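You operate a simulated robot arm through the tools that you are given. There is no shell and no other tool. Be economical: measure what you need, move in short steps, check, and stop when the job is done.

You run a simulated robot arm. Do the job below in one go: nothing can be reset, and whatever is moved stays where it is left.

## Task
Take the green spacer on the top of the brown bench and put it away on the top of the trestle table.

Only the result counts: the job must be done as asked and must still hold three seconds after the hand-in. Knocking over, shifting, dropping, spilling or breaking anything else fails it.

## Robot
A 7-joint arm with a two-finger parallel gripper, fixed in place. Base frame: the origin is at the foot of the arm, x ahead of it, y to its left, z up; the work surface is at about z = 860. Readings come in mm, degrees, newtons and seconds.
Its first joint turns from -166.0 to 166.0 degrees. Payload 4.4 kg.
Tool frame: the origin (TCP) lies between the finger pads and is the grasp point; the fingertips stand 23 mm ahead of it; z points along the fingers, y is the line along which they close. The gripper opens to 94 mm. The fingers are 38 mm wide and 10 mm thick; the gripper's body (54 by 96 mm) begins 39 mm behind the TCP.
Orientation is that of the tool frame in the base frame, as a unit quaternion [x, y, z, w]. With the fingers straight down and closing along the base's y, the tool's x points along the base's -x, its y along +y and its z along -z.

## Interface
- The arm moves only by the tool play_rows. Its argument "increments" is text: rows parted by semicolons, each of 7 numbers parted by spaces: the shift along the tool's x, y, z in units of 25 mm (1.0 is 25 mm), then the turn, a rotation vector about the tool's x, y, z in units of 4 degrees (1.0 is 4 degrees), then the closure, from 0 (fully open) to 1 (shut). In form: dx dy dz wx wy wz jaw; .... A call has 1 to 20 rows; each row shifts and turns the commanded pose from where the row before left it, along the tool's axes as they then stand. A call with a number of a shift or a turn outside -1 to 1 is refused whole. Rows are played at 5 a second. More than 50 mm and 8.6 degrees between two rows, or a gripper value outside its range, and nothing of the call is played. Where a pose cannot be reached the arm comes as near as it can. A force on the tool above 40 N (or 10 N above the force at the start of the call, whichever is more), or a blocked arm, ends the call early, and 0.2 s more pass. The fingers move at their own pace (about 72 mm/s each) and stop on an object; they squeeze with about 44 N. The grip force told is the motor's: it shows also when the fingers shut on nothing. Time passes only in rows, and 0.2 s behind the last, so rows that do not move let the fingers close. It gives the time, the measured TCP pose, the force on the tool (base axes), the opening and the grip force at its end, in the units of the frame above (readings bear some noise), and new pictures: "show" is both (left out), scene, wrist or none.
- Cameras (640 x 400 px; columns grow to the right, rows downward): "scene" is fixed at [398.8, -498.8, 1542.2]; the picture's right is [0.77, -0.64, 0.00], its down [-0.44, -0.52, -0.73] and it looks along [0.47, 0.56, -0.68] (base axes); focal length 321 px, centre (320, 200). "wrist" rides on the gripper at [86, 16, -74] in the tool frame; the picture's right is [-0.18, 0.98, 0.00], its down [-0.58, -0.11, -0.81] and it looks along [-0.79, -0.15, 0.59] (tool axes); focal length 243 px, centre (320, 200). There is no depth. A picture from a camera that has moved, and an enlarged one, comes with that camera's place and axes in the base frame and with its lens.
- inspect(camera, box): a new picture of the part [left, top, right, bottom] of that camera's present view, enlarged. It takes no simulated time.
- job_done(): hands the job in; it is judged then, once.

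Go step by step. Nothing tells you positions but the pictures and the camera data: compare them with the known pose of the tool, close in by small moves and look again before you grip or let go. The budget is 90 turns and 170 pictures, counting those below and the enlarged ones. Unless the task says otherwise, let go and move clear before handing in, and close with one line.

The tools are called as name(argument=value, ...) on one line, values as JSON. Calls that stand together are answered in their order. play_rows: Moves the arm, as the interface text tells. Its arguments: {"type":"object","properties":{"increments":{"type":"string"},"show":{"type":"string","enum":["both","scene","wrist","none"]}},"required":["increments"]} The other tools are called the same way: inspect (camera, box) takes an enlarged picture of a part of a camera's view; job_done () hands the job in.

At the start:

```text
clock: 0.0
eef_pos: [690.5, 189.4, 1104.3]
ee_rot: [0.001, 1.0, -0.001, 0.0]
contact_force: [0.0, 0.0, 0.0]
grip_width: 94.4
grasp_force: 0.2
```

scene: 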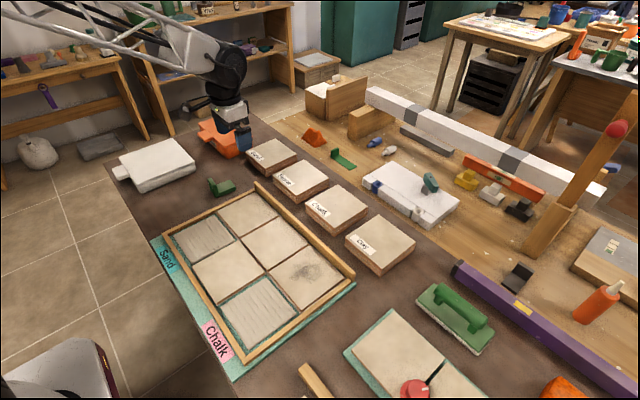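
wrist: 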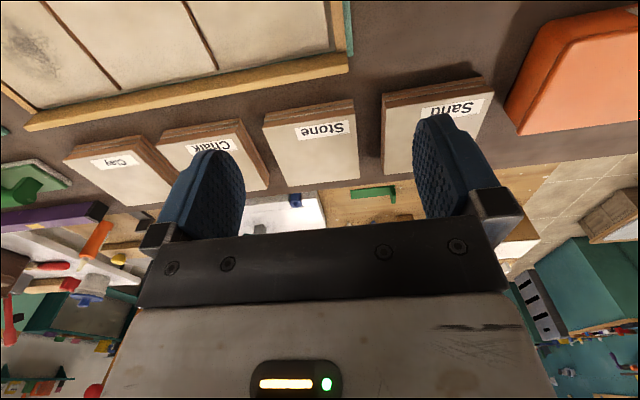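

I see a cluttered workshop with several green items; I'll enlarge the parts of the scene to tell the spacer and the trestle table.

inspect(camera="scene", box=[100, 80, 360, 240])

inspect(camera="scene", box=[340, 120, 640, 310])

inspect(camera="scene", box=[400, 0, 640, 150])

inspect(camera="scene", box=[0, 0, 300, 190])

```text
2.46 times, centred on (230, 160) of scene
camera zoom: at [398.8, -498.8, 1542.2], right [0.77, -0.64, 0.0], down [-0.44, -0.52, -0.73], along [0.47, 0.56, -0.68], focal length 790 px, centre (542, 298)
```

zoom: 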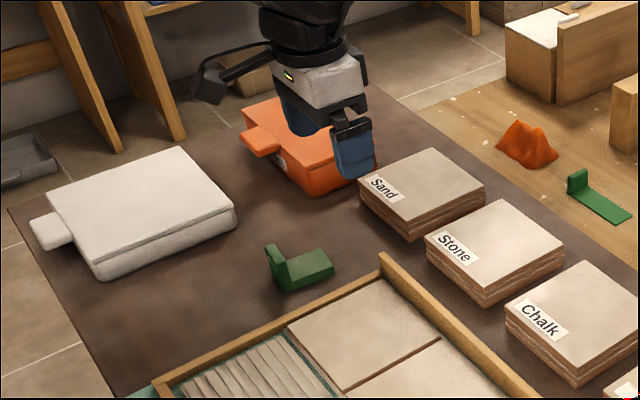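

```text
2.11 times, centred on (490, 215) of scene
camera zoom: at [398.8, -498.8, 1542.2], right [0.77, -0.64, 0.0], down [-0.44, -0.52, -0.73], along [0.47, 0.56, -0.68], focal length 676 px, centre (-38, 168)
```

zoom: 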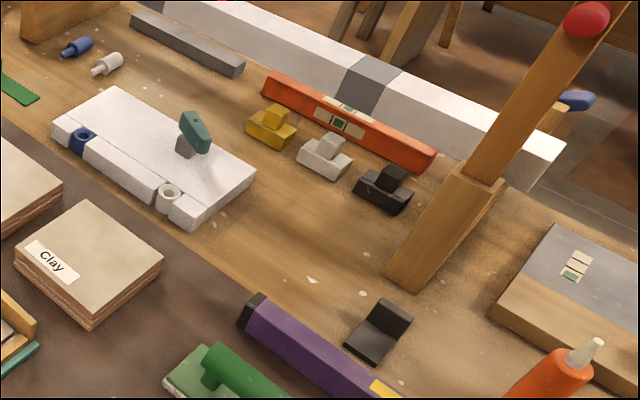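

```text
2.67 times, centred on (520, 75) of scene
camera zoom: at [398.8, -498.8, 1542.2], right [0.77, -0.64, 0.0], down [-0.44, -0.52, -0.73], along [0.47, 0.56, -0.68], focal length 856 px, centre (-213, 533)
```

zoom: 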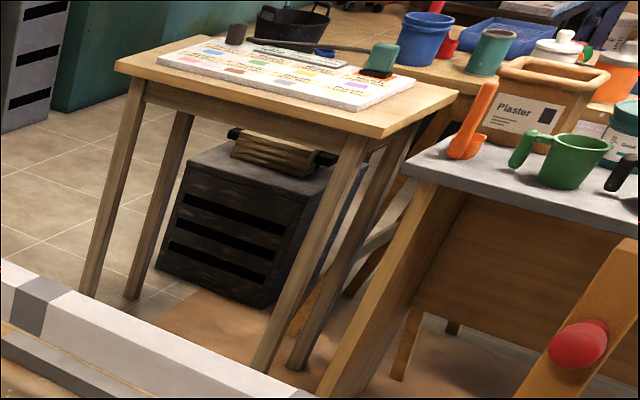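

```text
2.11 times, centred on (150, 95) of scene
camera zoom: at [398.8, -498.8, 1542.2], right [0.77, -0.64, 0.0], down [-0.44, -0.52, -0.73], along [0.47, 0.56, -0.68], focal length 676 px, centre (678, 421)
```

zoom: 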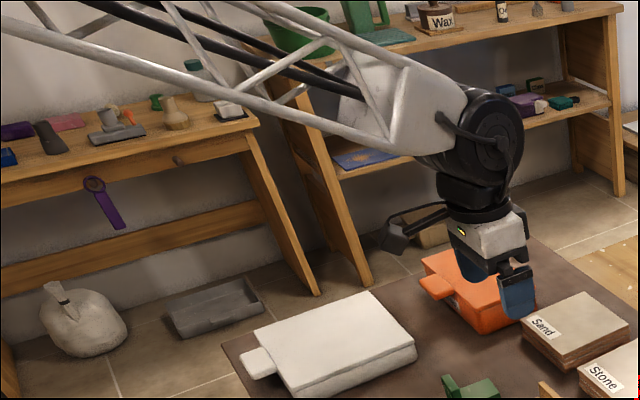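

The green L-shaped piece at about (659, 319) on the dark brown bench looks like the spacer. I don't yet know which surface is the trestle table, so I'll turn the tool in place to look around with the wrist camera.

play_rows(increments="0 0 0 0 0 -1 0;0 0 0 0 0 -1 0;0 0 0 0 0 -1 0;0 0 0 0 0 -1 0;0 0 0 0 0 -1 0;0 0 0 0 0 -1 0;0 0 0 0 0 -1 0;0 0 0 0 0 -1 0;0 0 0 0 0 -1 0;0 0 0 0 0 -1 0;0 0 0 0 0 -1 0;0 0 0 0 0 -1 0;0 0 0 0 0 -1 0;0 0 0 0 0 -1 0;0 0 0 0 0 -1 0;0 0 0 0 0 -1 0;0 0 0 0 0 -1 0;0 0 0 0 0 -1 0;0 0 0 0 0 -1 0;0 0 0 0 0 -1 0", show="both")

```text
clock: 4.2
eef_pos: [690.3, 187.1, 1105.0]
ee_rot: [-0.643, 0.766, 0.0, 0.0]
contact_force: [0.1, 0.1, -0.4]
grip_width: 94.0
grasp_force: 0.1
camera wrist: at [657.7, 106.4, 1179.2], right [-0.94, 0.35, 0.0], down [0.21, 0.55, 0.81], along [0.28, 0.75, -0.59], focal length 243 px, centre (320, 200)
```

scene: 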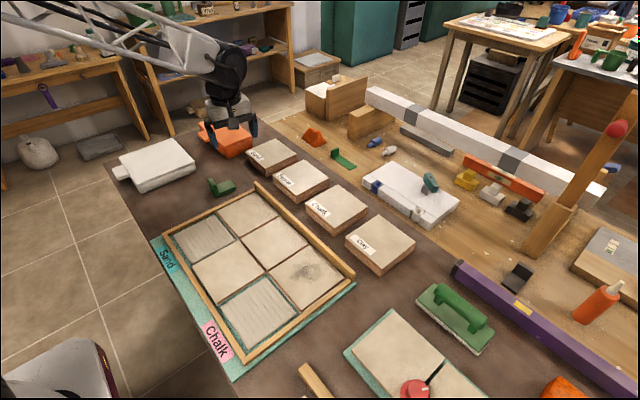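
wrist: 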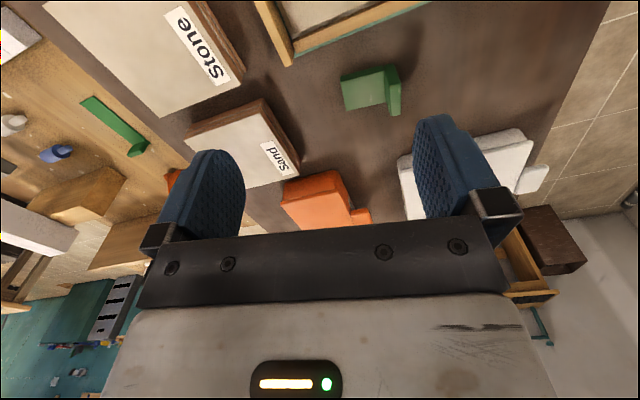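

The spacer shows clearly on the dark bench. I'll turn further left to see behind.

play_rows(increments="0 0 0 0 0 -1 0;0 0 0 0 0 -1 0;0 0 0 0 0 -1 0;0 0 0 0 0 -1 0;0 0 0 0 0 -1 0;0 0 0 0 0 -1 0;0 0 0 0 0 -1 0;0 0 0 0 0 -1 0;0 0 0 0 0 -1 0;0 0 0 0 0 -1 0;0 0 0 0 0 -1 0;0 0 0 0 0 -1 0;0 0 0 0 0 -1 0;0 0 0 0 0 -1 0;0 0 0 0 0 -1 0;0 0 0 0 0 -1 0", show="wrist")

```text
clock: 7.6
eef_pos: [690.9, 187.8, 1105.5]
ee_rot: [0.951, -0.308, 0.001, 0.0]
contact_force: [0.5, 0.2, -0.5]
grip_width: 94.1
grasp_force: 0.0
camera wrist: at [749.3, 125.3, 1179.9], right [-0.73, -0.69, 0.0], down [-0.41, 0.43, 0.81], along [-0.55, 0.59, -0.59], focal length 243 px, centre (320, 200)
```

wrist: 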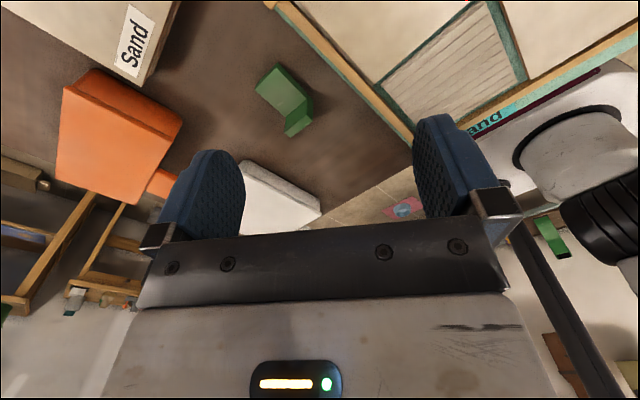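

inspect(camera="wrist", box=[300, 60, 640, 400])

inspect(camera="scene", box=[160, 240, 480, 400])

```text
1.18 times, centred on (470, 230) of wrist
camera zoom: at [749.3, 125.3, 1179.9], right [-0.73, -0.69, 0.0], down [-0.41, 0.43, 0.81], along [-0.55, 0.59, -0.59], focal length 285 px, centre (144, 165)
```

zoom: 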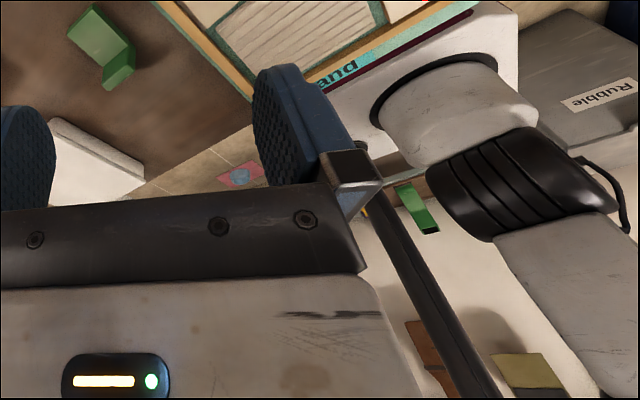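

```text
2.00 times, centred on (320, 320) of scene
camera zoom: at [398.8, -498.8, 1542.2], right [0.77, -0.64, 0.0], down [-0.44, -0.52, -0.73], along [0.47, 0.56, -0.68], focal length 642 px, centre (320, -40)
```

zoom: 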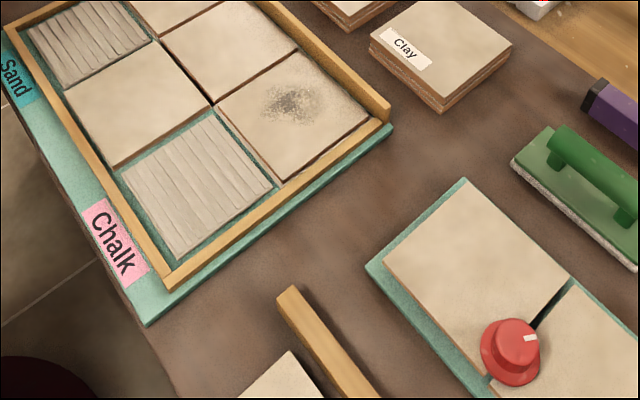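

The spacer is confirmed on the dark bench; the arm stands on a white pedestal. Now I turn back to look to the right side.

play_rows(increments="0 0 0 0 0 1 0;0 0 0 0 0 1 0;0 0 0 0 0 1 0;0 0 0 0 0 1 0;0 0 0 0 0 1 0;0 0 0 0 0 1 0;0 0 0 0 0 1 0;0 0 0 0 0 1 0;0 0 0 0 0 1 0;0 0 0 0 0 1 0;0 0 0 0 0 1 0;0 0 0 0 0 1 0;0 0 0 0 0 1 0;0 0 0 0 0 1 0;0 0 0 0 0 1 0;0 0 0 0 0 1 0;0 0 0 0 0 1 0;0 0 0 0 0 1 0;0 0 0 0 0 1 0;0 0 0 0 0 1 0", show="none")

play_rows(increments="0 0 0 0 0 1 0;0 0 0 0 0 1 0;0 0 0 0 0 1 0;0 0 0 0 0 1 0;0 0 0 0 0 1 0;0 0 0 0 0 1 0;0 0 0 0 0 1 0;0 0 0 0 0 1 0;0 0 0 0 0 1 0;0 0 0 0 0 1 0;0 0 0 0 0 1 0;0 0 0 0 0 1 0;0 0 0 0 0 1 0;0 0 0 0 0 1 0;0 0 0 0 0 1 0;0 0 0 0 0 1 0;0 0 0 0 0 1 0;0 0 0 0 0 1 0;0 0 0 0 0 1 0;0 0 0 0 0 1 0", show="wrist")

play_rows(increments="0 0 0 0 0 1 0;0 0 0 0 0 1 0;0 0 0 0 0 1 0;0 0 0 0 0 1 0;0 0 0 0 0 1 0;0 0 0 0 0 1 0;0 0 0 0 0 1 0;0 0 0 0 0 1 0;0 0 0 0 0 1 0;0 0 0 0 0 1 0;0 0 0 0 0 1 0;0 0 0 0 0 1 0;0 0 0 0 0 1 0;0 0 0 0 0 1 0;0 0 0 0 0 1 0;0 0 0 0 0 1 0;0 0 0 0 0 1 0;0 0 0 0 0 1 0;0 0 0 0 0 1 0;0 0 0 0 0 1 0", show="wrist")

```text
clock: 11.8
eef_pos: [690.9, 189.3, 1104.2]
ee_rot: [-0.53, 0.848, -0.001, 0.0]
contact_force: [-0.2, 0.2, 0.1]
grip_width: 94.0
grasp_force: 0.1
```

```text
clock: 16.0
eef_pos: [690.1, 188.2, 1105.0]
ee_rot: [0.14, 0.99, 0.0, 0.0]
contact_force: [1.4, -0.5, 0.0]
grip_width: 94.0
grasp_force: 0.1
camera wrist: at [609.9, 228.4, 1180.3], right [0.45, 0.89, 0.0], down [0.53, -0.27, 0.81], along [0.72, -0.36, -0.59], focal length 243 px, centre (320, 200)
```

wrist: 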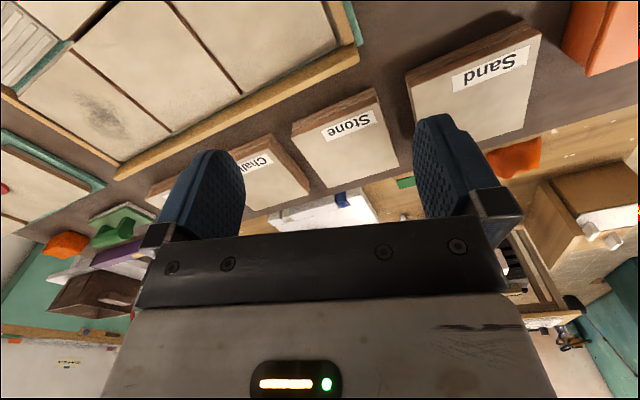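

```text
clock: 20.2
eef_pos: [690.3, 188.3, 1104.6]
ee_rot: [0.744, 0.669, 0.0, 0.001]
contact_force: [0.2, -0.2, -0.4]
grip_width: 94.0
grasp_force: 0.1
camera wrist: at [713.8, 273.2, 1179.8], right [0.96, -0.29, 0.0], down [-0.17, -0.57, 0.81], along [-0.23, -0.77, -0.59], focal length 243 px, centre (320, 200)
```

wrist: 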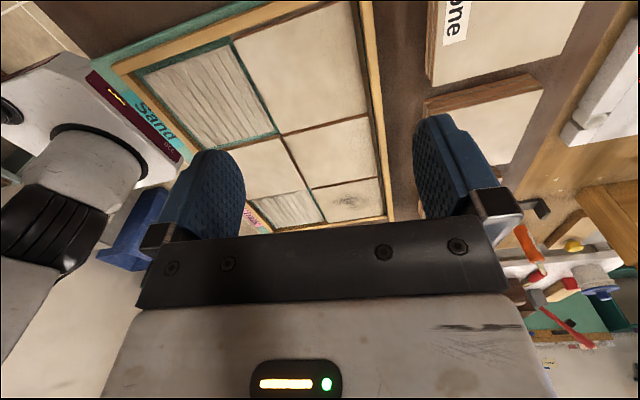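

The gripper hides what lies to the right, so I'll move up and over toward -y and look again.

play_rows(increments="-1 -.4 -.3 0 0 0 0;-1 -.4 -.3 0 0 0 0;-1 -.4 -.3 0 0 0 0;-1 -.4 -.3 0 0 0 0;-1 -.4 -.3 0 0 0 0;-1 -.4 -.3 0 0 0 0;-1 -.4 -.3 0 0 0 0;-1 -.4 -.3 0 0 0 0;-1 -.4 -.3 0 0 0 0;-1 -.4 -.3 0 0 0 0;-1 -.4 -.3 0 0 0 0;-1 -.4 -.3 0 0 0 0;-1 -.4 -.3 0 0 0 0;-1 -.4 -.3 0 0 0 0;-1 -.4 -.3 0 0 0 0;-1 -.4 -.3 0 0 0 0", show="both")

```text
clock: 23.6
eef_pos: [491.9, -192.9, 1223.8]
ee_rot: [0.743, 0.669, 0.0, 0.0]
contact_force: [-0.5, 0.2, -0.4]
grip_width: 93.9
grasp_force: 0.1
camera wrist: at [513.9, -108.5, 1298.9], right [0.96, -0.29, 0.0], down [-0.17, -0.57, 0.81], along [-0.23, -0.77, -0.59], focal length 243 px, centre (320, 200)
```

scene: 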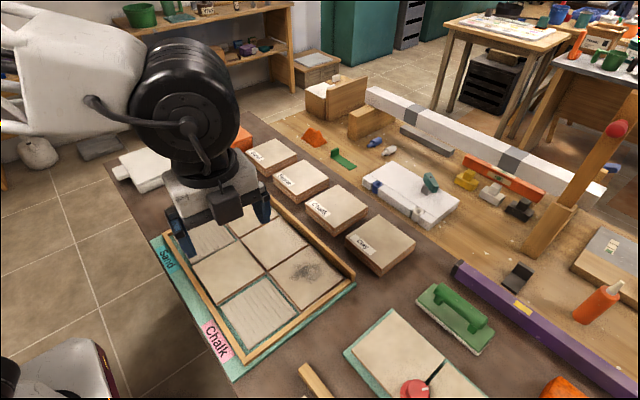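
wrist: 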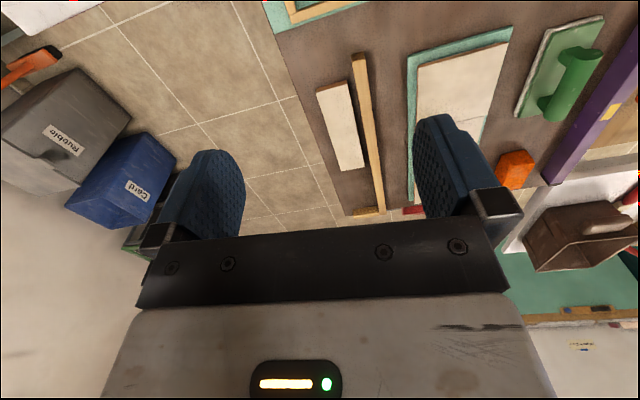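

To the right there are only bins on the floor, so no table there. I'll turn further to see what's behind the arm.

play_rows(increments="-.8 0 0 0 0 0 0;-.8 0 0 0 0 0 0;-.8 0 0 0 0 0 0;-.8 0 0 0 0 0 0;0 0 0 0 0 1 0;0 0 0 0 0 1 0;0 0 0 0 0 1 0;0 0 0 0 0 1 0;0 0 0 0 0 1 0;0 0 0 0 0 1 0;0 0 0 0 0 1 0;0 0 0 0 0 1 0;0 0 0 0 0 1 0;0 0 0 0 0 1 0;0 0 0 0 0 1 0;0 0 0 0 0 1 0;0 0 0 0 0 1 0;0 0 0 0 0 1 0;0 0 0 0 0 1 0", show="wrist")

```text
clock: 27.6
eef_pos: [479.5, -272.3, 1225.4]
ee_rot: [0.978, 0.207, 0.0, 0.001]
contact_force: [-0.2, -0.7, 0.2]
grip_width: 94.1
grasp_force: 0.0
camera wrist: at [564.7, -251.3, 1299.4], right [0.23, -0.97, 0.0], down [-0.58, -0.14, 0.81], along [-0.78, -0.19, -0.59], focal length 243 px, centre (320, 200)
```

wrist: 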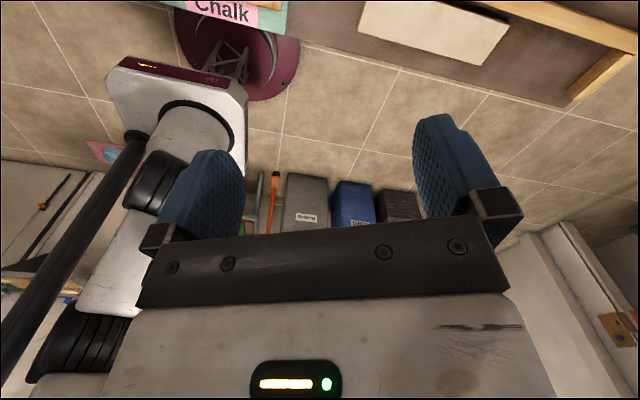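

Behind the arm there is only floor, so the trestle table must be the light wood one beyond the dark bench. I'll turn back and view the boundary between the two from above to measure its height.

play_rows(increments="0 0 0 0 0 -1 0;0 0 0 0 0 -1 0;0 0 0 0 0 -1 0;0 0 0 0 0 -1 0;0 0 0 0 0 -1 0;0 0 0 0 0 -1 0;0 0 0 0 0 -1 0;0 0 0 0 0 -1 0;0 0 0 0 0 -1 0;0 0 0 0 0 -1 0;0 0 0 0 0 -1 0;0 0 0 0 0 -1 0;0 0 0 0 0 -1 0;0 0 0 0 0 -1 0;0 0 0 0 0 -1 0;0 0 0 0 0 -1 0;0 0 0 0 0 -1 0;0 0 0 0 0 -1 0;0 0 0 0 0 -1 0;0 0 0 0 0 -1 0", show="none")

play_rows(increments="0 0 0 0 0 -1 0;0 0 0 0 0 -1 0;0 0 0 0 0 -1 0;0 0 0 0 0 -1 0;0 0 0 0 0 -1 0;0 0 0 0 0 -1 0;0 0 0 0 0 -1 0;0 0 0 0 0 -1 0;0 0 0 0 0 -1 0;0 0 0 0 0 -1 0;0 0 0 0 0 -1 0;0 0 0 0 0 -1 0;0 0 0 0 0 -1 0;0 0 0 0 0 -1 0;0 0 0 0 0 -1 0;0 0 0 0 0 -1 0;0 0 0 0 0 -1 0;0 0 0 0 0 -1 0;0 0 0 0 0 -1 0;0 0 0 0 0 -1 0", show="wrist")

```text
clock: 31.8
eef_pos: [481.3, -271.7, 1224.4]
ee_rot: [0.616, 0.788, 0.0, 0.0]
contact_force: [-0.9, -0.4, -0.4]
grip_width: 93.9
grasp_force: 0.1
```

```text
clock: 36.0
eef_pos: [480.2, -271.6, 1224.9]
ee_rot: [-0.036, 0.999, 0.0, 0.001]
contact_force: [-0.5, 0.1, -0.8]
grip_width: 94.2
grasp_force: 0.2
camera wrist: at [391.2, -260.9, 1300.2], right [0.11, 0.99, 0.0], down [0.59, -0.07, 0.81], along [0.8, -0.09, -0.59], focal length 243 px, centre (320, 200)
```

wrist: 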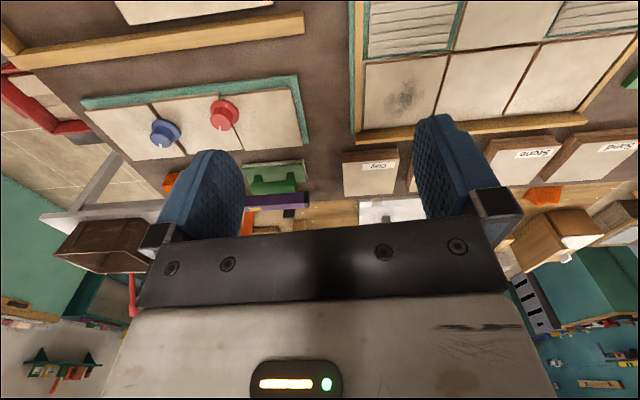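

The light wood surface triangulates at about z = 770, well below the dark bench and far out. I'll look closer at the other surfaces seen to the right before deciding which is the trestle table.

inspect(camera="wrist", box=[0, 60, 260, 380])

inspect(camera="wrist", box=[230, 120, 640, 320])

inspect(camera="scene", box=[400, 220, 640, 400])

```text
1.25 times, centred on (130, 220) of wrist
camera zoom: at [391.2, -260.9, 1300.2], right [0.11, 0.99, 0.0], down [0.59, -0.07, 0.81], along [0.8, -0.09, -0.59], focal length 303 px, centre (558, 175)
```

zoom: 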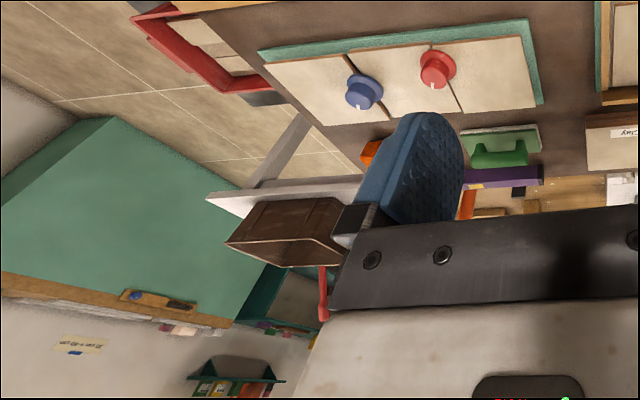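

```text
1.56 times, centred on (435, 220) of wrist
camera zoom: at [391.2, -260.9, 1300.2], right [0.11, 0.99, 0.0], down [0.59, -0.07, 0.81], along [0.8, -0.09, -0.59], focal length 379 px, centre (140, 169)
```

zoom: 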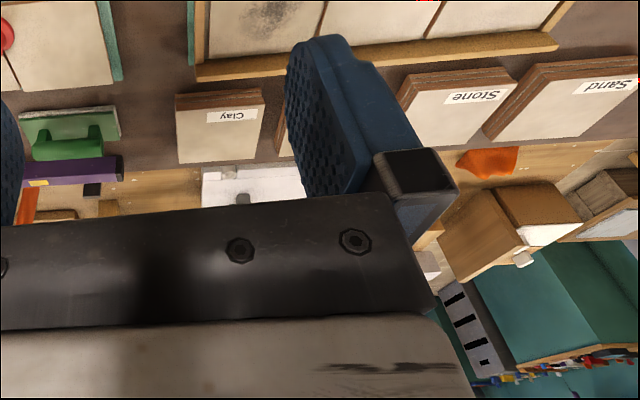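

```text
2.22 times, centred on (520, 310) of scene
camera zoom: at [398.8, -498.8, 1542.2], right [0.77, -0.64, 0.0], down [-0.44, -0.52, -0.73], along [0.47, 0.56, -0.68], focal length 713 px, centre (-124, -44)
```

zoom: 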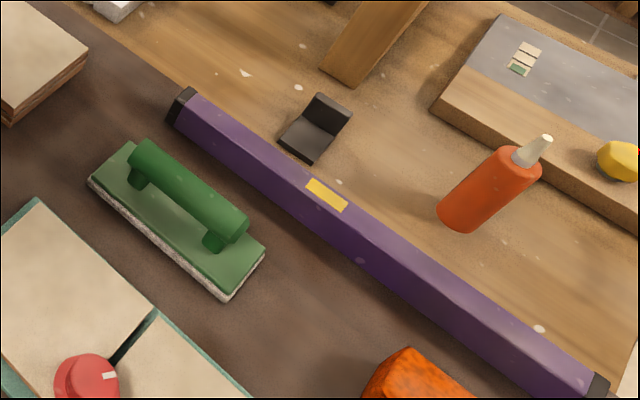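

No table is within easy reach so far, but the rear-left area was hidden. I'll swing the arm to the left and look there too.

play_rows(increments="0 1 0 0 0 -1 0;0 1 0 0 0 0 0;0 1 0 0 0 0 0;0 1 0 0 0 0 0;0 1 0 0 0 0 0;0 1 0 0 0 0 0;0 1 0 0 0 0 0;0 1 0 0 0 0 0;0 1 0 0 0 0 0;0 1 0 0 0 0 0;0 1 0 0 0 0 0;0 1 0 0 0 0 0;0 1 0 0 0 0 0;0 1 0 0 0 0 0;0 1 0 0 0 0 0;0 1 0 0 0 0 0;0 1 0 0 0 0 0;0 1 0 0 0 0 0;0 1 0 0 0 0 0;0 1 0 0 0 0 0", show="none")

play_rows(increments="0 0 0 0 0 -1 0;0 0 0 0 0 -1 0;0 0 0 0 0 -1 0;0 0 0 0 0 -1 0;0 0 0 0 0 -1 0;0 0 0 0 0 -1 0;0 0 0 0 0 -1 0;0 0 0 0 0 -1 0;0 0 0 0 0 -1 0;0 0 0 0 0 -1 0;0 0 0 0 0 -1 0;0 0 0 0 0 -1 0;0 0 0 0 0 -1 0;0 0 0 0 0 -1 0;0 0 0 0 0 -1 0;0 0 0 0 0 -1 0;0 0 0 0 0 -1 0;0 0 0 0 0 -1 0;0 0 0 0 0 -1 0;0 0 0 0 0 -1 0", show="wrist")

play_rows(increments="-1 0 0 0 0 -1 0;-1 0 0 0 0 -1 0;-1 0 0 0 0 -1 0;-1 0 0 0 0 -1 0;-1 0 0 0 0 -1 0;-1 0 0 0 0 -1 0;-1 0 0 0 0 -1 0;-1 0 0 0 0 -1 0;0 0 0 0 0 -1 0;0 0 0 0 0 -1 0;0 0 0 0 0 -1 0;0 0 0 0 0 -1 0", show="both")

```text
clock: 40.2
eef_pos: [414.2, 222.5, 1224.3]
ee_rot: [-0.07, 0.998, 0.0, 0.0]
contact_force: [0.4, 0.2, 0.0]
grip_width: 94.1
grasp_force: 0.0
```

```text
clock: 44.4
eef_pos: [412.5, 223.0, 1224.4]
ee_rot: [-0.694, 0.72, 0.0, 0.0]
contact_force: [-0.2, 0.6, 0.6]
grip_width: 94.0
grasp_force: 0.1
camera wrist: at [391.7, 137.9, 1299.3], right [-0.98, 0.22, 0.0], down [0.13, 0.58, 0.81], along [0.18, 0.79, -0.59], focal length 243 px, centre (320, 200)
```

wrist: 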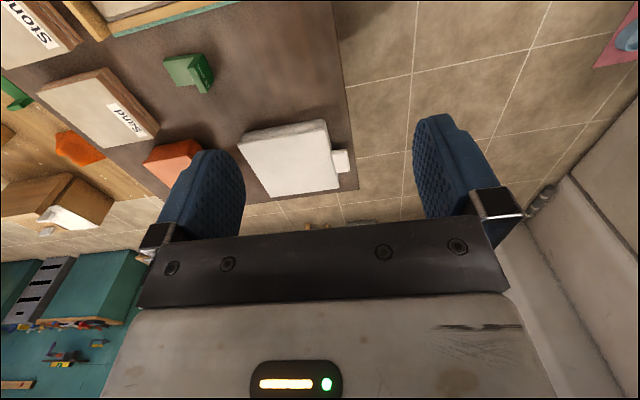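

```text
clock: 47.0
eef_pos: [372.2, 416.4, 1225.7]
ee_rot: [0.927, -0.375, 0.0, 0.0]
contact_force: [1.3, 0.7, 0.0]
grip_width: 94.2
grasp_force: 0.1
camera wrist: at [421.9, 345.2, 1300.1], right [-0.81, -0.58, 0.0], down [-0.34, 0.48, 0.81], along [-0.47, 0.66, -0.59], focal length 243 px, centre (320, 200)
```

scene: 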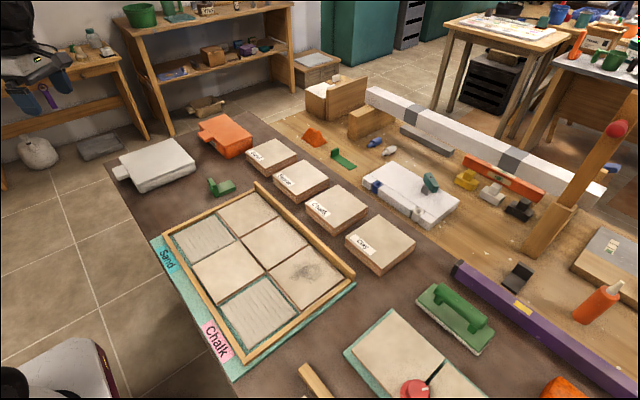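
wrist: 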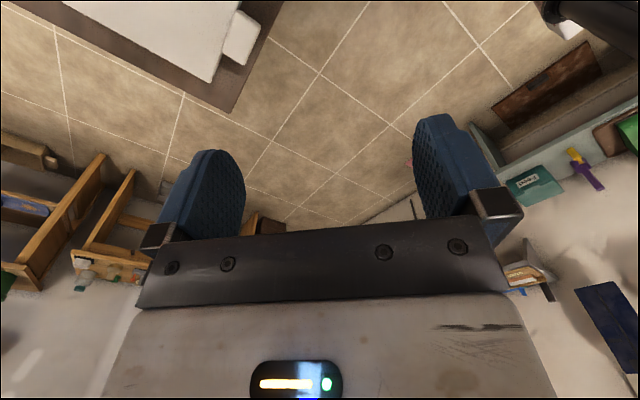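

inspect(camera="wrist", box=[440, 0, 640, 320])

play_rows(increments="0 0 0 0 0 -1 0;0 0 0 0 0 -1 0;0 0 0 0 0 -1 0;0 0 0 0 0 -1 0;0 0 0 0 0 -1 0;0 0 0 0 0 -1 0;0 0 0 0 0 -1 0;0 0 0 0 0 -1 0;0 0 0 0 0 -1 0;0 0 0 0 0 -1 0", show="wrist")

```text
1.25 times, centred on (540, 160) of wrist
camera zoom: at [421.9, 345.2, 1300.1], right [-0.81, -0.58, 0.0], down [-0.34, 0.48, 0.81], along [-0.47, 0.66, -0.59], focal length 303 px, centre (45, 250)
```

zoom: 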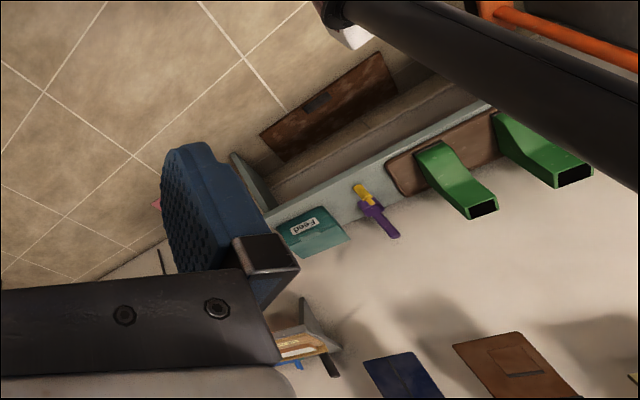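

```text
clock: 49.2
eef_pos: [371.3, 416.8, 1224.6]
ee_rot: [0.999, -0.035, 0.001, 0.0]
contact_force: [-0.4, -0.2, 0.0]
grip_width: 93.9
grasp_force: 0.0
camera wrist: at [455.0, 395.0, 1299.7], right [-0.25, -0.97, 0.0], down [-0.57, 0.15, 0.81], along [-0.78, 0.2, -0.59], focal length 243 px, centre (320, 200)
```

wrist: 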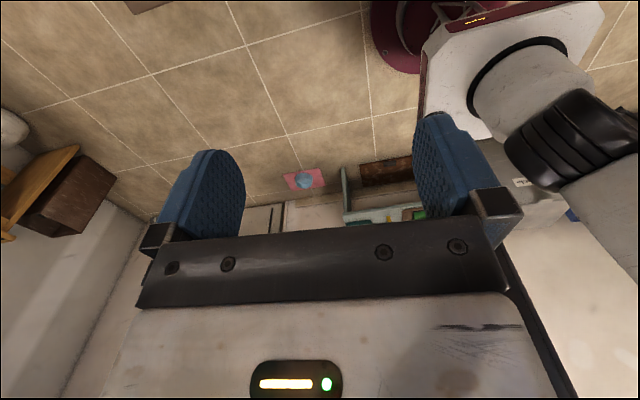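

That rear shelf stands by the far wall, out of reach. I'll go back to face forward and look at the light wood table from the left with the tool tilted, so the gripper doesn't block the view.

play_rows(increments="1 0 0 0 0 1 0;1 0 0 0 0 1 0;1 0 0 0 0 1 0;1 0 0 0 0 1 0;1 0 0 0 0 1 0;1 0 0 0 0 1 0;1 0 0 0 0 1 0;1 0 0 0 0 1 0;0 0 0 0 0 1 0;0 0 0 0 0 1 0;0 0 0 0 0 1 0;0 0 0 0 0 1 0;0 0 0 0 0 1 0;0 0 0 0 0 1 0;0 0 0 0 0 1 0;0 0 0 0 0 1 0;0 0 0 0 0 1 0;0 0 0 0 0 1 0;0 0 0 0 0 1 0;0 0 0 0 0 1 0", show="none")

play_rows(increments="0 0 0 0 0 1 0;0 0 0 0 0 1 0;0 0 0 0 0 1 0;0 0 0 0 0 1 0;0 0 0 0 0 1 0;0 0 0 0 0 1 0;0 0 0 0 0 1 0;0 0 0 0 0 1 0;0 0 0 0 0 1 0;0 0 0 0 0 1 0;0 0 0 0 0 1 0;0 0 0 0 0 1 0;0 0 0 0 0 1 0;0 0 0 0 0 1 0;0 0 0 0 0 1 0;0 0 0 0 0 1 0;0 0 0 0 0 1 0;0 0 0 0 0 1 0;0 0 0 0 0 1 0;0 0 0 0 0 1 0", show="none")

play_rows(increments="-1 0 0 0 -1 0.9 0;-1 0 0 0 -1 0 0;-1 0 0 0 -1 0 0;-1 0 0 0 -1 0 0;-1 0 0 0 -1 0 0;0 0 0 0 -1 0 0;0 0 0 0 -1 0 0;0 0 0 0 -1 0 0;0 0 0 0 -1 0 0;0 0 0 0 -1 0 0", show="both")

```text
clock: 53.4
eef_pos: [559.5, 354.7, 1225.1]
ee_rot: [0.743, -0.67, 0.0, 0.0]
contact_force: [-0.7, 0.4, 0.4]
grip_width: 94.0
grasp_force: 0.1
```

```text
clock: 57.6
eef_pos: [560.2, 356.3, 1224.3]
ee_rot: [-0.138, 0.99, 0.0, -0.001]
contact_force: [0.7, -0.3, 0.4]
grip_width: 93.9
grasp_force: 0.0
```

```text
clock: 59.8
eef_pos: [680.6, 383.6, 1241.7]
ee_rot: [-0.101, 0.934, 0.039, 0.34]
contact_force: [0.2, -1.0, -0.3]
grip_width: 94.3
grasp_force: 0.1
camera wrist: at [562.9, 375.7, 1243.3], right [-0.07, 0.99, 0.12], down [-0.05, -0.12, 0.99], along [1.0, 0.07, 0.06], focal length 243 px, centre (320, 200)
```

scene: 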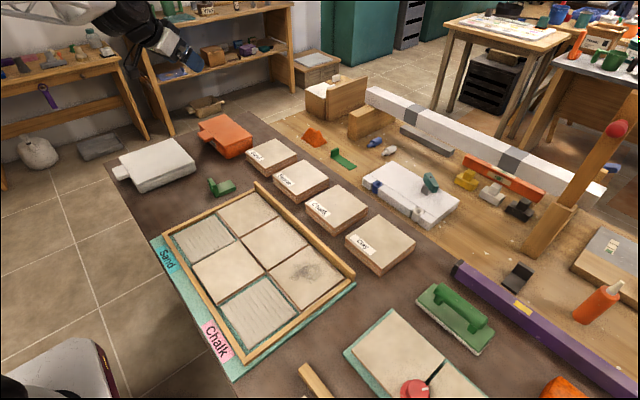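
wrist: 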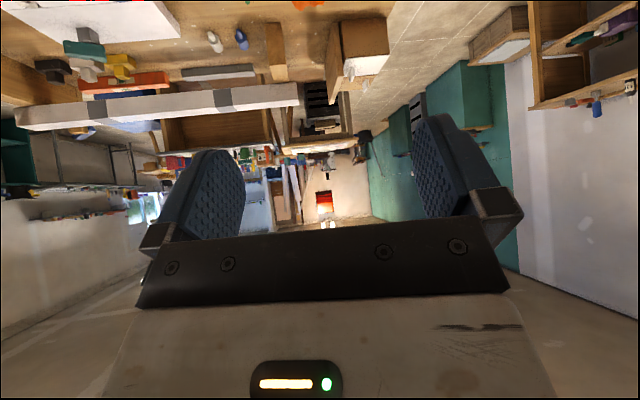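

The light table's surface is confirmed at about z = 760, below the dark bench's 860. To tell which is the trestle table I'll look at the two tables' undersides from the left end.

play_rows(increments="0 0 0 0 1 0 0;0 0 0 0 1 0 0;0 0 0 0 1 0 0;0 0 0 0 1 0 0;0 0 0 0 1 0 0;0 0 0 0 1 0 0;0 0 0 0 1 0 0;0 0 0 0 1 0 0;0 0 0 0 1 0 0;0 0 0 0 1 0 0", show="none")

play_rows(increments=".1 1 0 0 0 0 0;.1 1 0 0 0 0 0;.1 1 0 0 0 0 0;.1 1 0 0 0 0 0;.1 1 0 0 0 0 0;.1 1 0 0 0 0 0;.1 1 0 0 0 0 0;.1 1 0 0 0 0 0;.1 1 0 0 0 0 0;.1 1 0 0 0 0 0;.1 1 0 0 0 0 0;.1 1 0 0 0 0 0", show="none")

play_rows(increments="0 0 .4 0 0 1 0;0 0 .4 0 0 1 0;0 0 .4 0 0 1 0;0 0 .4 0 0 1 0;0 0 .4 0 0 1 0;0 0 .4 0 0 1 0;0 0 .4 0 0 1 0;0 0 .4 0 0 1 0;0 0 .4 0 0 1 0;0 0 .4 0 0 1 0;0 0 .4 0 0 1 0;0 0 .4 0 0 1 0;0 0 .4 0 0 1 0;0 0 .4 0 0 1 0;0 0 0 0 -1 0 0;0 0 0 0 -1 0 0;0 0 0 0 -1 0 0;0 0 0 0 -1 0 0;0 0 0 0 -1 0 0", show="both")

```text
clock: 62.0
eef_pos: [679.9, 382.6, 1242.7]
ee_rot: [-0.108, 0.994, 0.001, -0.001]
contact_force: [-0.1, -0.3, 0.9]
grip_width: 94.0
grasp_force: 0.0
```

```text
clock: 64.6
eef_pos: [585.7, 667.9, 1243.0]
ee_rot: [-0.107, 0.994, 0.001, 0.0]
contact_force: [-0.7, 0.1, 0.7]
grip_width: 94.0
grasp_force: 0.1
```

```text
clock: 68.6
eef_pos: [585.4, 670.5, 1103.6]
ee_rot: [0.367, 0.914, -0.064, 0.161]
contact_force: [-0.3, 0.8, 0.1]
grip_width: 94.0
grasp_force: 0.0
camera wrist: at [517.9, 756.3, 1143.7], right [0.8, 0.59, 0.06], down [0.12, -0.27, 0.96], along [0.58, -0.76, -0.29], focal length 243 px, centre (320, 200)
```

scene: 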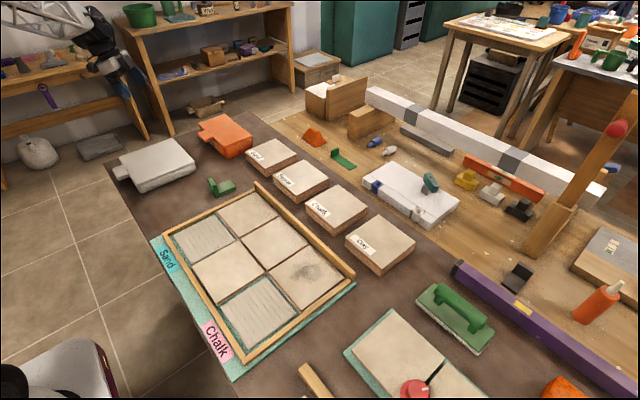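
wrist: 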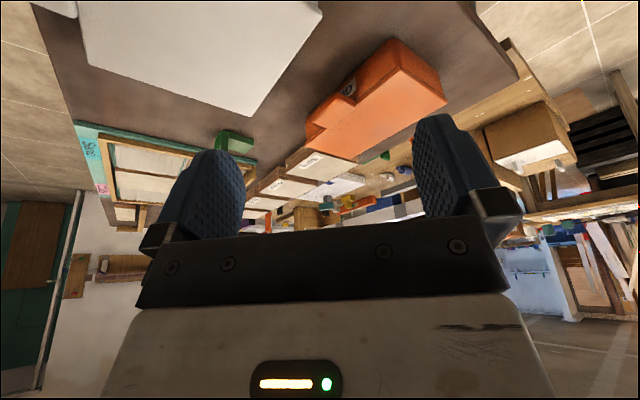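

inspect(camera="wrist", box=[400, 0, 640, 240])

inspect(camera="wrist", box=[200, 0, 520, 240])

```text
1.67 times, centred on (520, 120) of wrist
camera zoom: at [517.9, 756.3, 1143.7], right [0.8, 0.59, 0.06], down [0.12, -0.27, 0.96], along [0.58, -0.76, -0.29], focal length 404 px, centre (-13, 333)
```

zoom: 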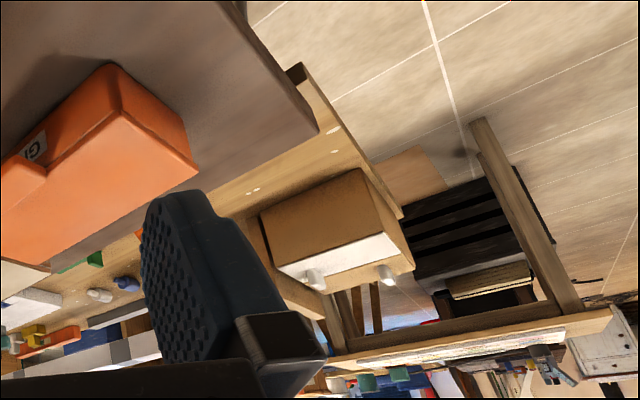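

```text
1.67 times, centred on (360, 120) of wrist
camera zoom: at [517.9, 756.3, 1143.7], right [0.8, 0.59, 0.06], down [0.12, -0.27, 0.96], along [0.58, -0.76, -0.29], focal length 404 px, centre (253, 333)
```

zoom: 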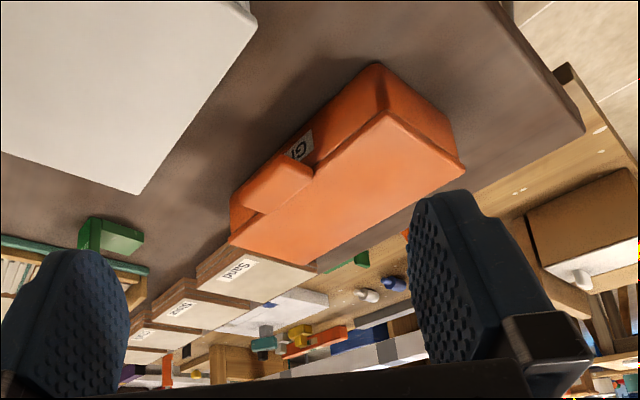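

From the left end, the light table is a separate slab whose near edge is at about x = 1000 and its top at z ≈ 760. I'll look under both tables from in front of the dark bench to see what legs they have.

play_rows(increments="0 0 0 0 1 0 0;0 0 0 0 1 0 0;0 0 0 0 1 0 0;0 0 0 0 1 0 0;0 0 0 0 1 0 0;.2 -.9 0 0 0 0 0;.2 -1 0 0 0 0 0;.2 -1 0 0 0 0 0;.2 -1 0 0 0 0 0;.2 -1 0 0 0 0 0;.2 -1 0 0 0 0 0;.2 -1 0 0 0 0 0;.2 -1 0 0 0 0 0;.2 -1 0 0 0 0 0;.2 -1 0 0 0 0 0;.2 -1 0 0 0 0 0;.2 -1 0 0 0 0 0;.2 -1 0 0 0 0 0;.2 -1 0 0 0 0 0;.2 -1 0 0 0 0 0", show="none")

play_rows(increments="0 0 0 0 0 -1 0;0 0 0 0 0 -1 0;0 0 0 0 0 -1 0;0 0 0 0 0 -1 0;0 0 0 0 0 -1 0;0 0 0 0 0 -1 0;0 0 0 0 0 -1 0;0 0 0 0 0 -1 0;0 0 0 0 0 -1 0;0 0 0 0 0 -1 0;0 0 0 0 0 -1 0;0 0 0 0 0 -1 0;0 0 0 0 0 -1 0", show="scene")

```text
clock: 72.8
eef_pos: [274.6, 450.5, 1102.3]
ee_rot: [0.372, 0.928, 0.002, -0.001]
contact_force: [-0.3, -0.1, 1.0]
grip_width: 93.8
grasp_force: 0.0
```

```text
clock: 75.6
eef_pos: [274.9, 452.2, 1101.7]
ee_rot: [-0.074, 0.997, 0.001, 0.0]
contact_force: [0.4, -0.6, 0.7]
grip_width: 94.0
grasp_force: 0.0
```

scene: 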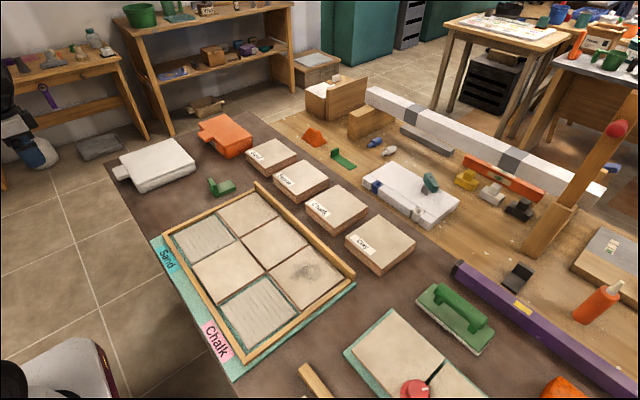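

Now I lower in front of the bench over the open floor and tilt to look beneath.

play_rows(increments="0 0 1 0 0 0 0;0 0 1 0 0 0 0;0 0 1 0 0 0 0;0 0 1 0 0 0 0;0 0 1 0 0 0 0;0 0 1 0 0 0 0;0 0 1 0 0 0 0;0 0 1 0 0 0 0;0 0 1 0 0 0 0;0 0 1 0 0 0 0;0 0 1 0 0 0 0;0 0 1 0 0 0 0;0 0 0 0 -1 0 0;0 0 0 0 -1 0 0;0 0 0 0 -1 0 0;0 0 0 0 -1 0 0;0 0 0 0 -1 0 0", show="wrist")

```text
clock: 79.2
eef_pos: [275.9, 452.0, 801.8]
ee_rot: [-0.072, 0.982, 0.013, 0.173]
contact_force: [0.8, 0.4, -0.2]
grip_width: 93.9
grasp_force: 0.1
camera wrist: at [165.7, 453.9, 842.7], right [0.03, 1.0, 0.07], down [0.28, -0.07, 0.96], along [0.96, -0.01, -0.28], focal length 243 px, centre (320, 200)
```

wrist: 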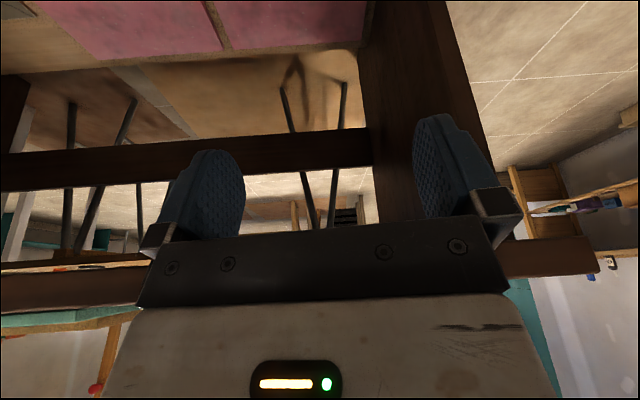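

The dark bench stands on brown wooden posts, while the light table stands on A-shaped metal trestles: so the light table is the trestle table. I'll back out and go over the spacer.

play_rows(increments="0 0 0 0 1 0 0;0 0 0 0 1 0 0;0 0 0 0 1 0 0;0 0 0 0 1 0 0;0 0 0 0 1 0 0;0 0 -1 0 0 0 0;0 0 -1 0 0 0 0;0 0 -1 0 0 0 0;0 0 -1 0 0 0 0;0 0 -1 0 0 0 0;0 0 -1 0 0 0 0;0 0 -1 0 0 0 0;0 0 -1 0 0 0 0;0 0 -1 0 0 0 0;0 0 -1 0 0 0 0;0 0 -1 0 0 0 0;0 0 -1 0 0 0 0", show="none")

play_rows(increments="-1 -.5 0 0 0 .4 0;-1 -.5 0 0 0 .4 0;-1 -.5 0 0 0 .4 0;-1 -.5 0 0 0 .4 0;-1 -.5 0 0 0 .4 0;-1 -.5 0 0 0 0 0;-1 -.5 0 0 0 0 0;-1 -.5 0 0 0 0 0;-1 -.5 0 0 0 0 0;-1 -.5 0 0 0 0 0;-1 -.5 0 0 0 0 0;-1 -.5 0 0 0 0 0", show="both")

```text
clock: 82.8
eef_pos: [274.7, 453.3, 1103.4]
ee_rot: [-0.074, 0.997, 0.0, 0.0]
contact_force: [0.0, -0.5, 0.0]
grip_width: 94.0
grasp_force: 0.1
```

```text
clock: 85.4
eef_pos: [580.1, 314.0, 1103.7]
ee_rot: [-0.004, 1.0, 0.001, 0.0]
contact_force: [-0.1, -0.2, 0.5]
grip_width: 94.0
grasp_force: 0.0
camera wrist: at [491.2, 331.0, 1178.3], right [0.18, 0.98, 0.0], down [0.58, -0.11, 0.81], along [0.79, -0.14, -0.59], focal length 243 px, centre (320, 200)
```

scene: 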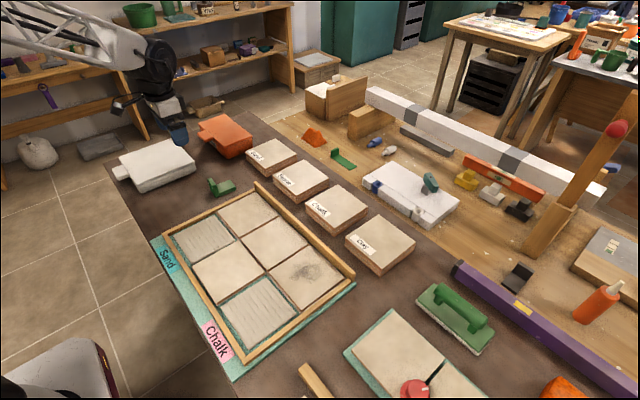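
wrist: 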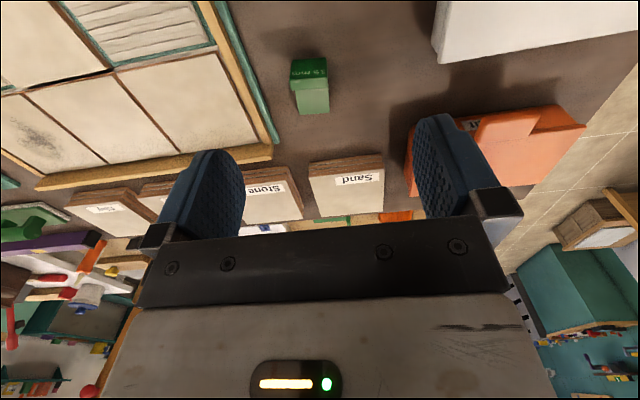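

inspect(camera="wrist", box=[260, 40, 360, 130])

inspect(camera="scene", box=[190, 160, 260, 210])

```text
4.44 times, centred on (310, 85) of wrist
camera zoom: at [491.2, 331.0, 1178.3], right [0.18, 0.98, 0.0], down [0.58, -0.11, 0.81], along [0.79, -0.14, -0.59], focal length 1078 px, centre (364, 711)
```

zoom: 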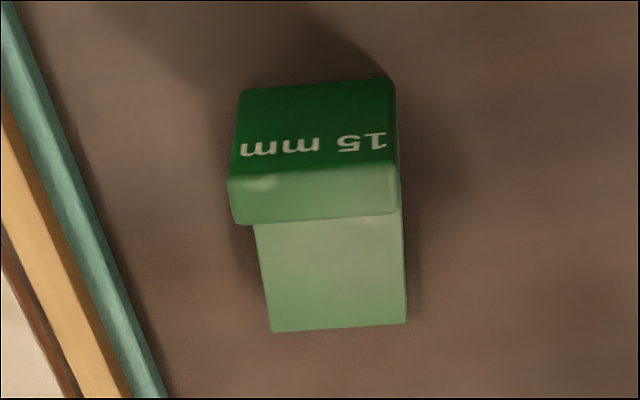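

```text
8.00 times, centred on (225, 185) of scene
camera zoom: at [398.8, -498.8, 1542.2], right [0.77, -0.64, 0.0], down [-0.44, -0.52, -0.73], along [0.47, 0.56, -0.68], focal length 2567 px, centre (1080, 320)
```

zoom: 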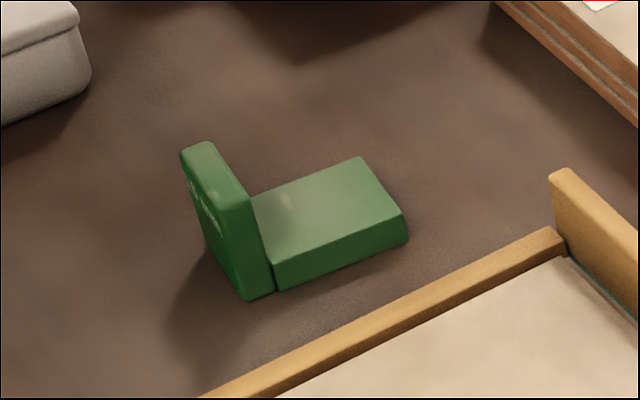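

The spacer is an L piece marked "15 mm": label plate about 41 mm wide and 49 mm tall at x 622–634, base 17 mm tall reaching to x ≈ 692, y 273–313. Before gripping, I'll test how far the arm reaches over the trestle table.

play_rows(increments="-1 -.8 .2 0 0 0 0;-1 -.8 .2 0 0 0 0;-1 -.8 .2 0 0 0 0;-1 -.8 .2 0 0 0 0;-1 -.8 .2 0 0 0 0;-1 -.8 .2 0 0 0 0;-1 -.8 .2 0 0 0 0;-1 -.8 .2 0 0 0 0;-1 -.8 .2 0 0 0 0;-1 -.8 .2 0 0 0 0;-1 -.8 .2 0 0 0 0;-1 -.8 .2 0 0 0 0;-1 -.8 .2 0 0 0 0;-1 -.8 .2 0 0 0 0;-1 -.8 .2 0 0 0 0;-1 -.8 .2 0 0 0 0;-1 0 0 0 0 0 0;-1 0 0 0 0 0 0;-1 0 0 0 0 0 0;-1 0 0 0 0 0 0", show="both")

```text
clock: 89.6
eef_pos: [1082.7, -4.0, 1021.4]
ee_rot: [-0.003, 1.0, 0.0, 0.001]
contact_force: [0.4, 0.5, 0.6]
grip_width: 94.0
grasp_force: 0.0
camera wrist: at [994.3, 12.5, 1096.5], right [0.18, 0.98, 0.0], down [0.58, -0.11, 0.81], along [0.79, -0.14, -0.59], focal length 243 px, centre (320, 200)
```

scene: 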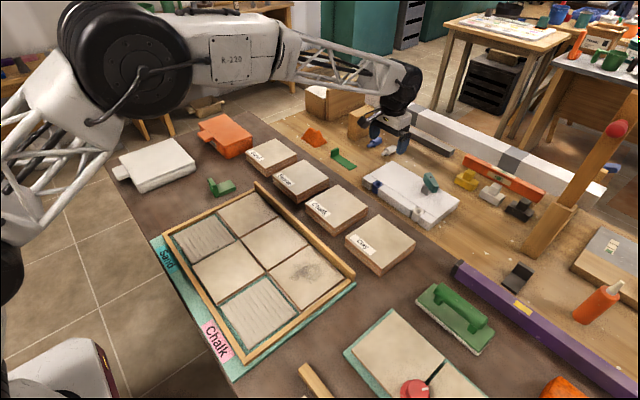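
wrist: 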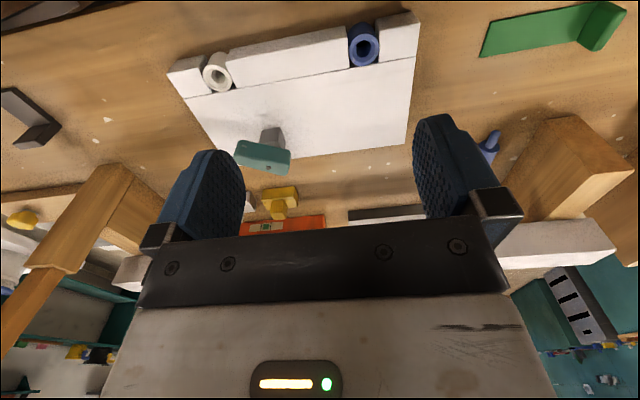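

The arm reaches well over the trestle table even with the tool straight down. A clear patch lies around (1140, -300), between the white slab and the black spacer; I'll test reach there and look at it.

play_rows(increments="0 -1 0 0 0 0 0;0 -1 0 0 0 0 0;0 -1 0 0 0 0 0;0 -1 0 0 0 0 0;0 -1 0 0 0 0 0;0 -1 0 0 0 0 0;0 -1 0 0 0 0 0;0 -1 0 0 0 0 0;0 -1 0 0 0 0 0;0 -1 0 0 0 0 0;0 -1 0 0 0 0 0;0 -1 0 0 0 0 0;-.8 0 0 0 0 0 0;-.8 0 0 0 0 0 0;0 0 1 0 0 0 0;0 0 1 0 0 0 0;0 0 1 0 0 0 0", show="both")

```text
clock: 93.2
eef_pos: [1125.3, -299.7, 944.5]
ee_rot: [-0.003, 1.0, 0.001, 0.0]
contact_force: [0.2, -0.6, 1.3]
grip_width: 93.8
grasp_force: 0.0
camera wrist: at [1036.6, -284.1, 1021.1], right [0.18, 0.98, 0.0], down [0.58, -0.11, 0.81], along [0.79, -0.14, -0.59], focal length 243 px, centre (320, 200)
```

scene: 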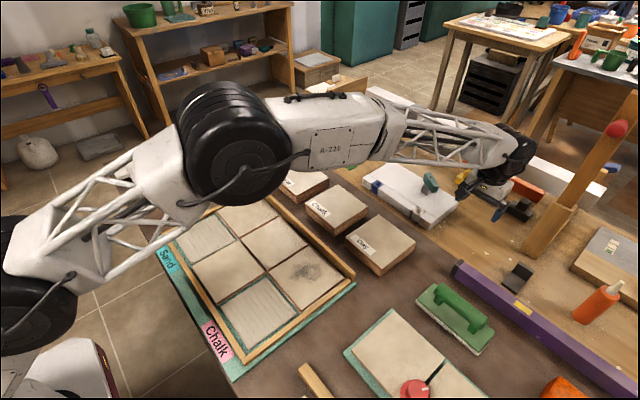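
wrist: 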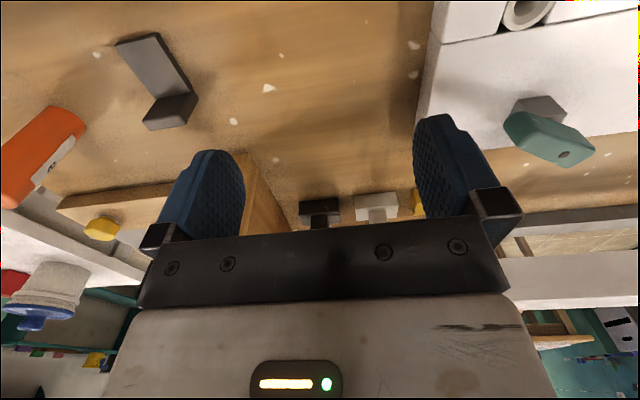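

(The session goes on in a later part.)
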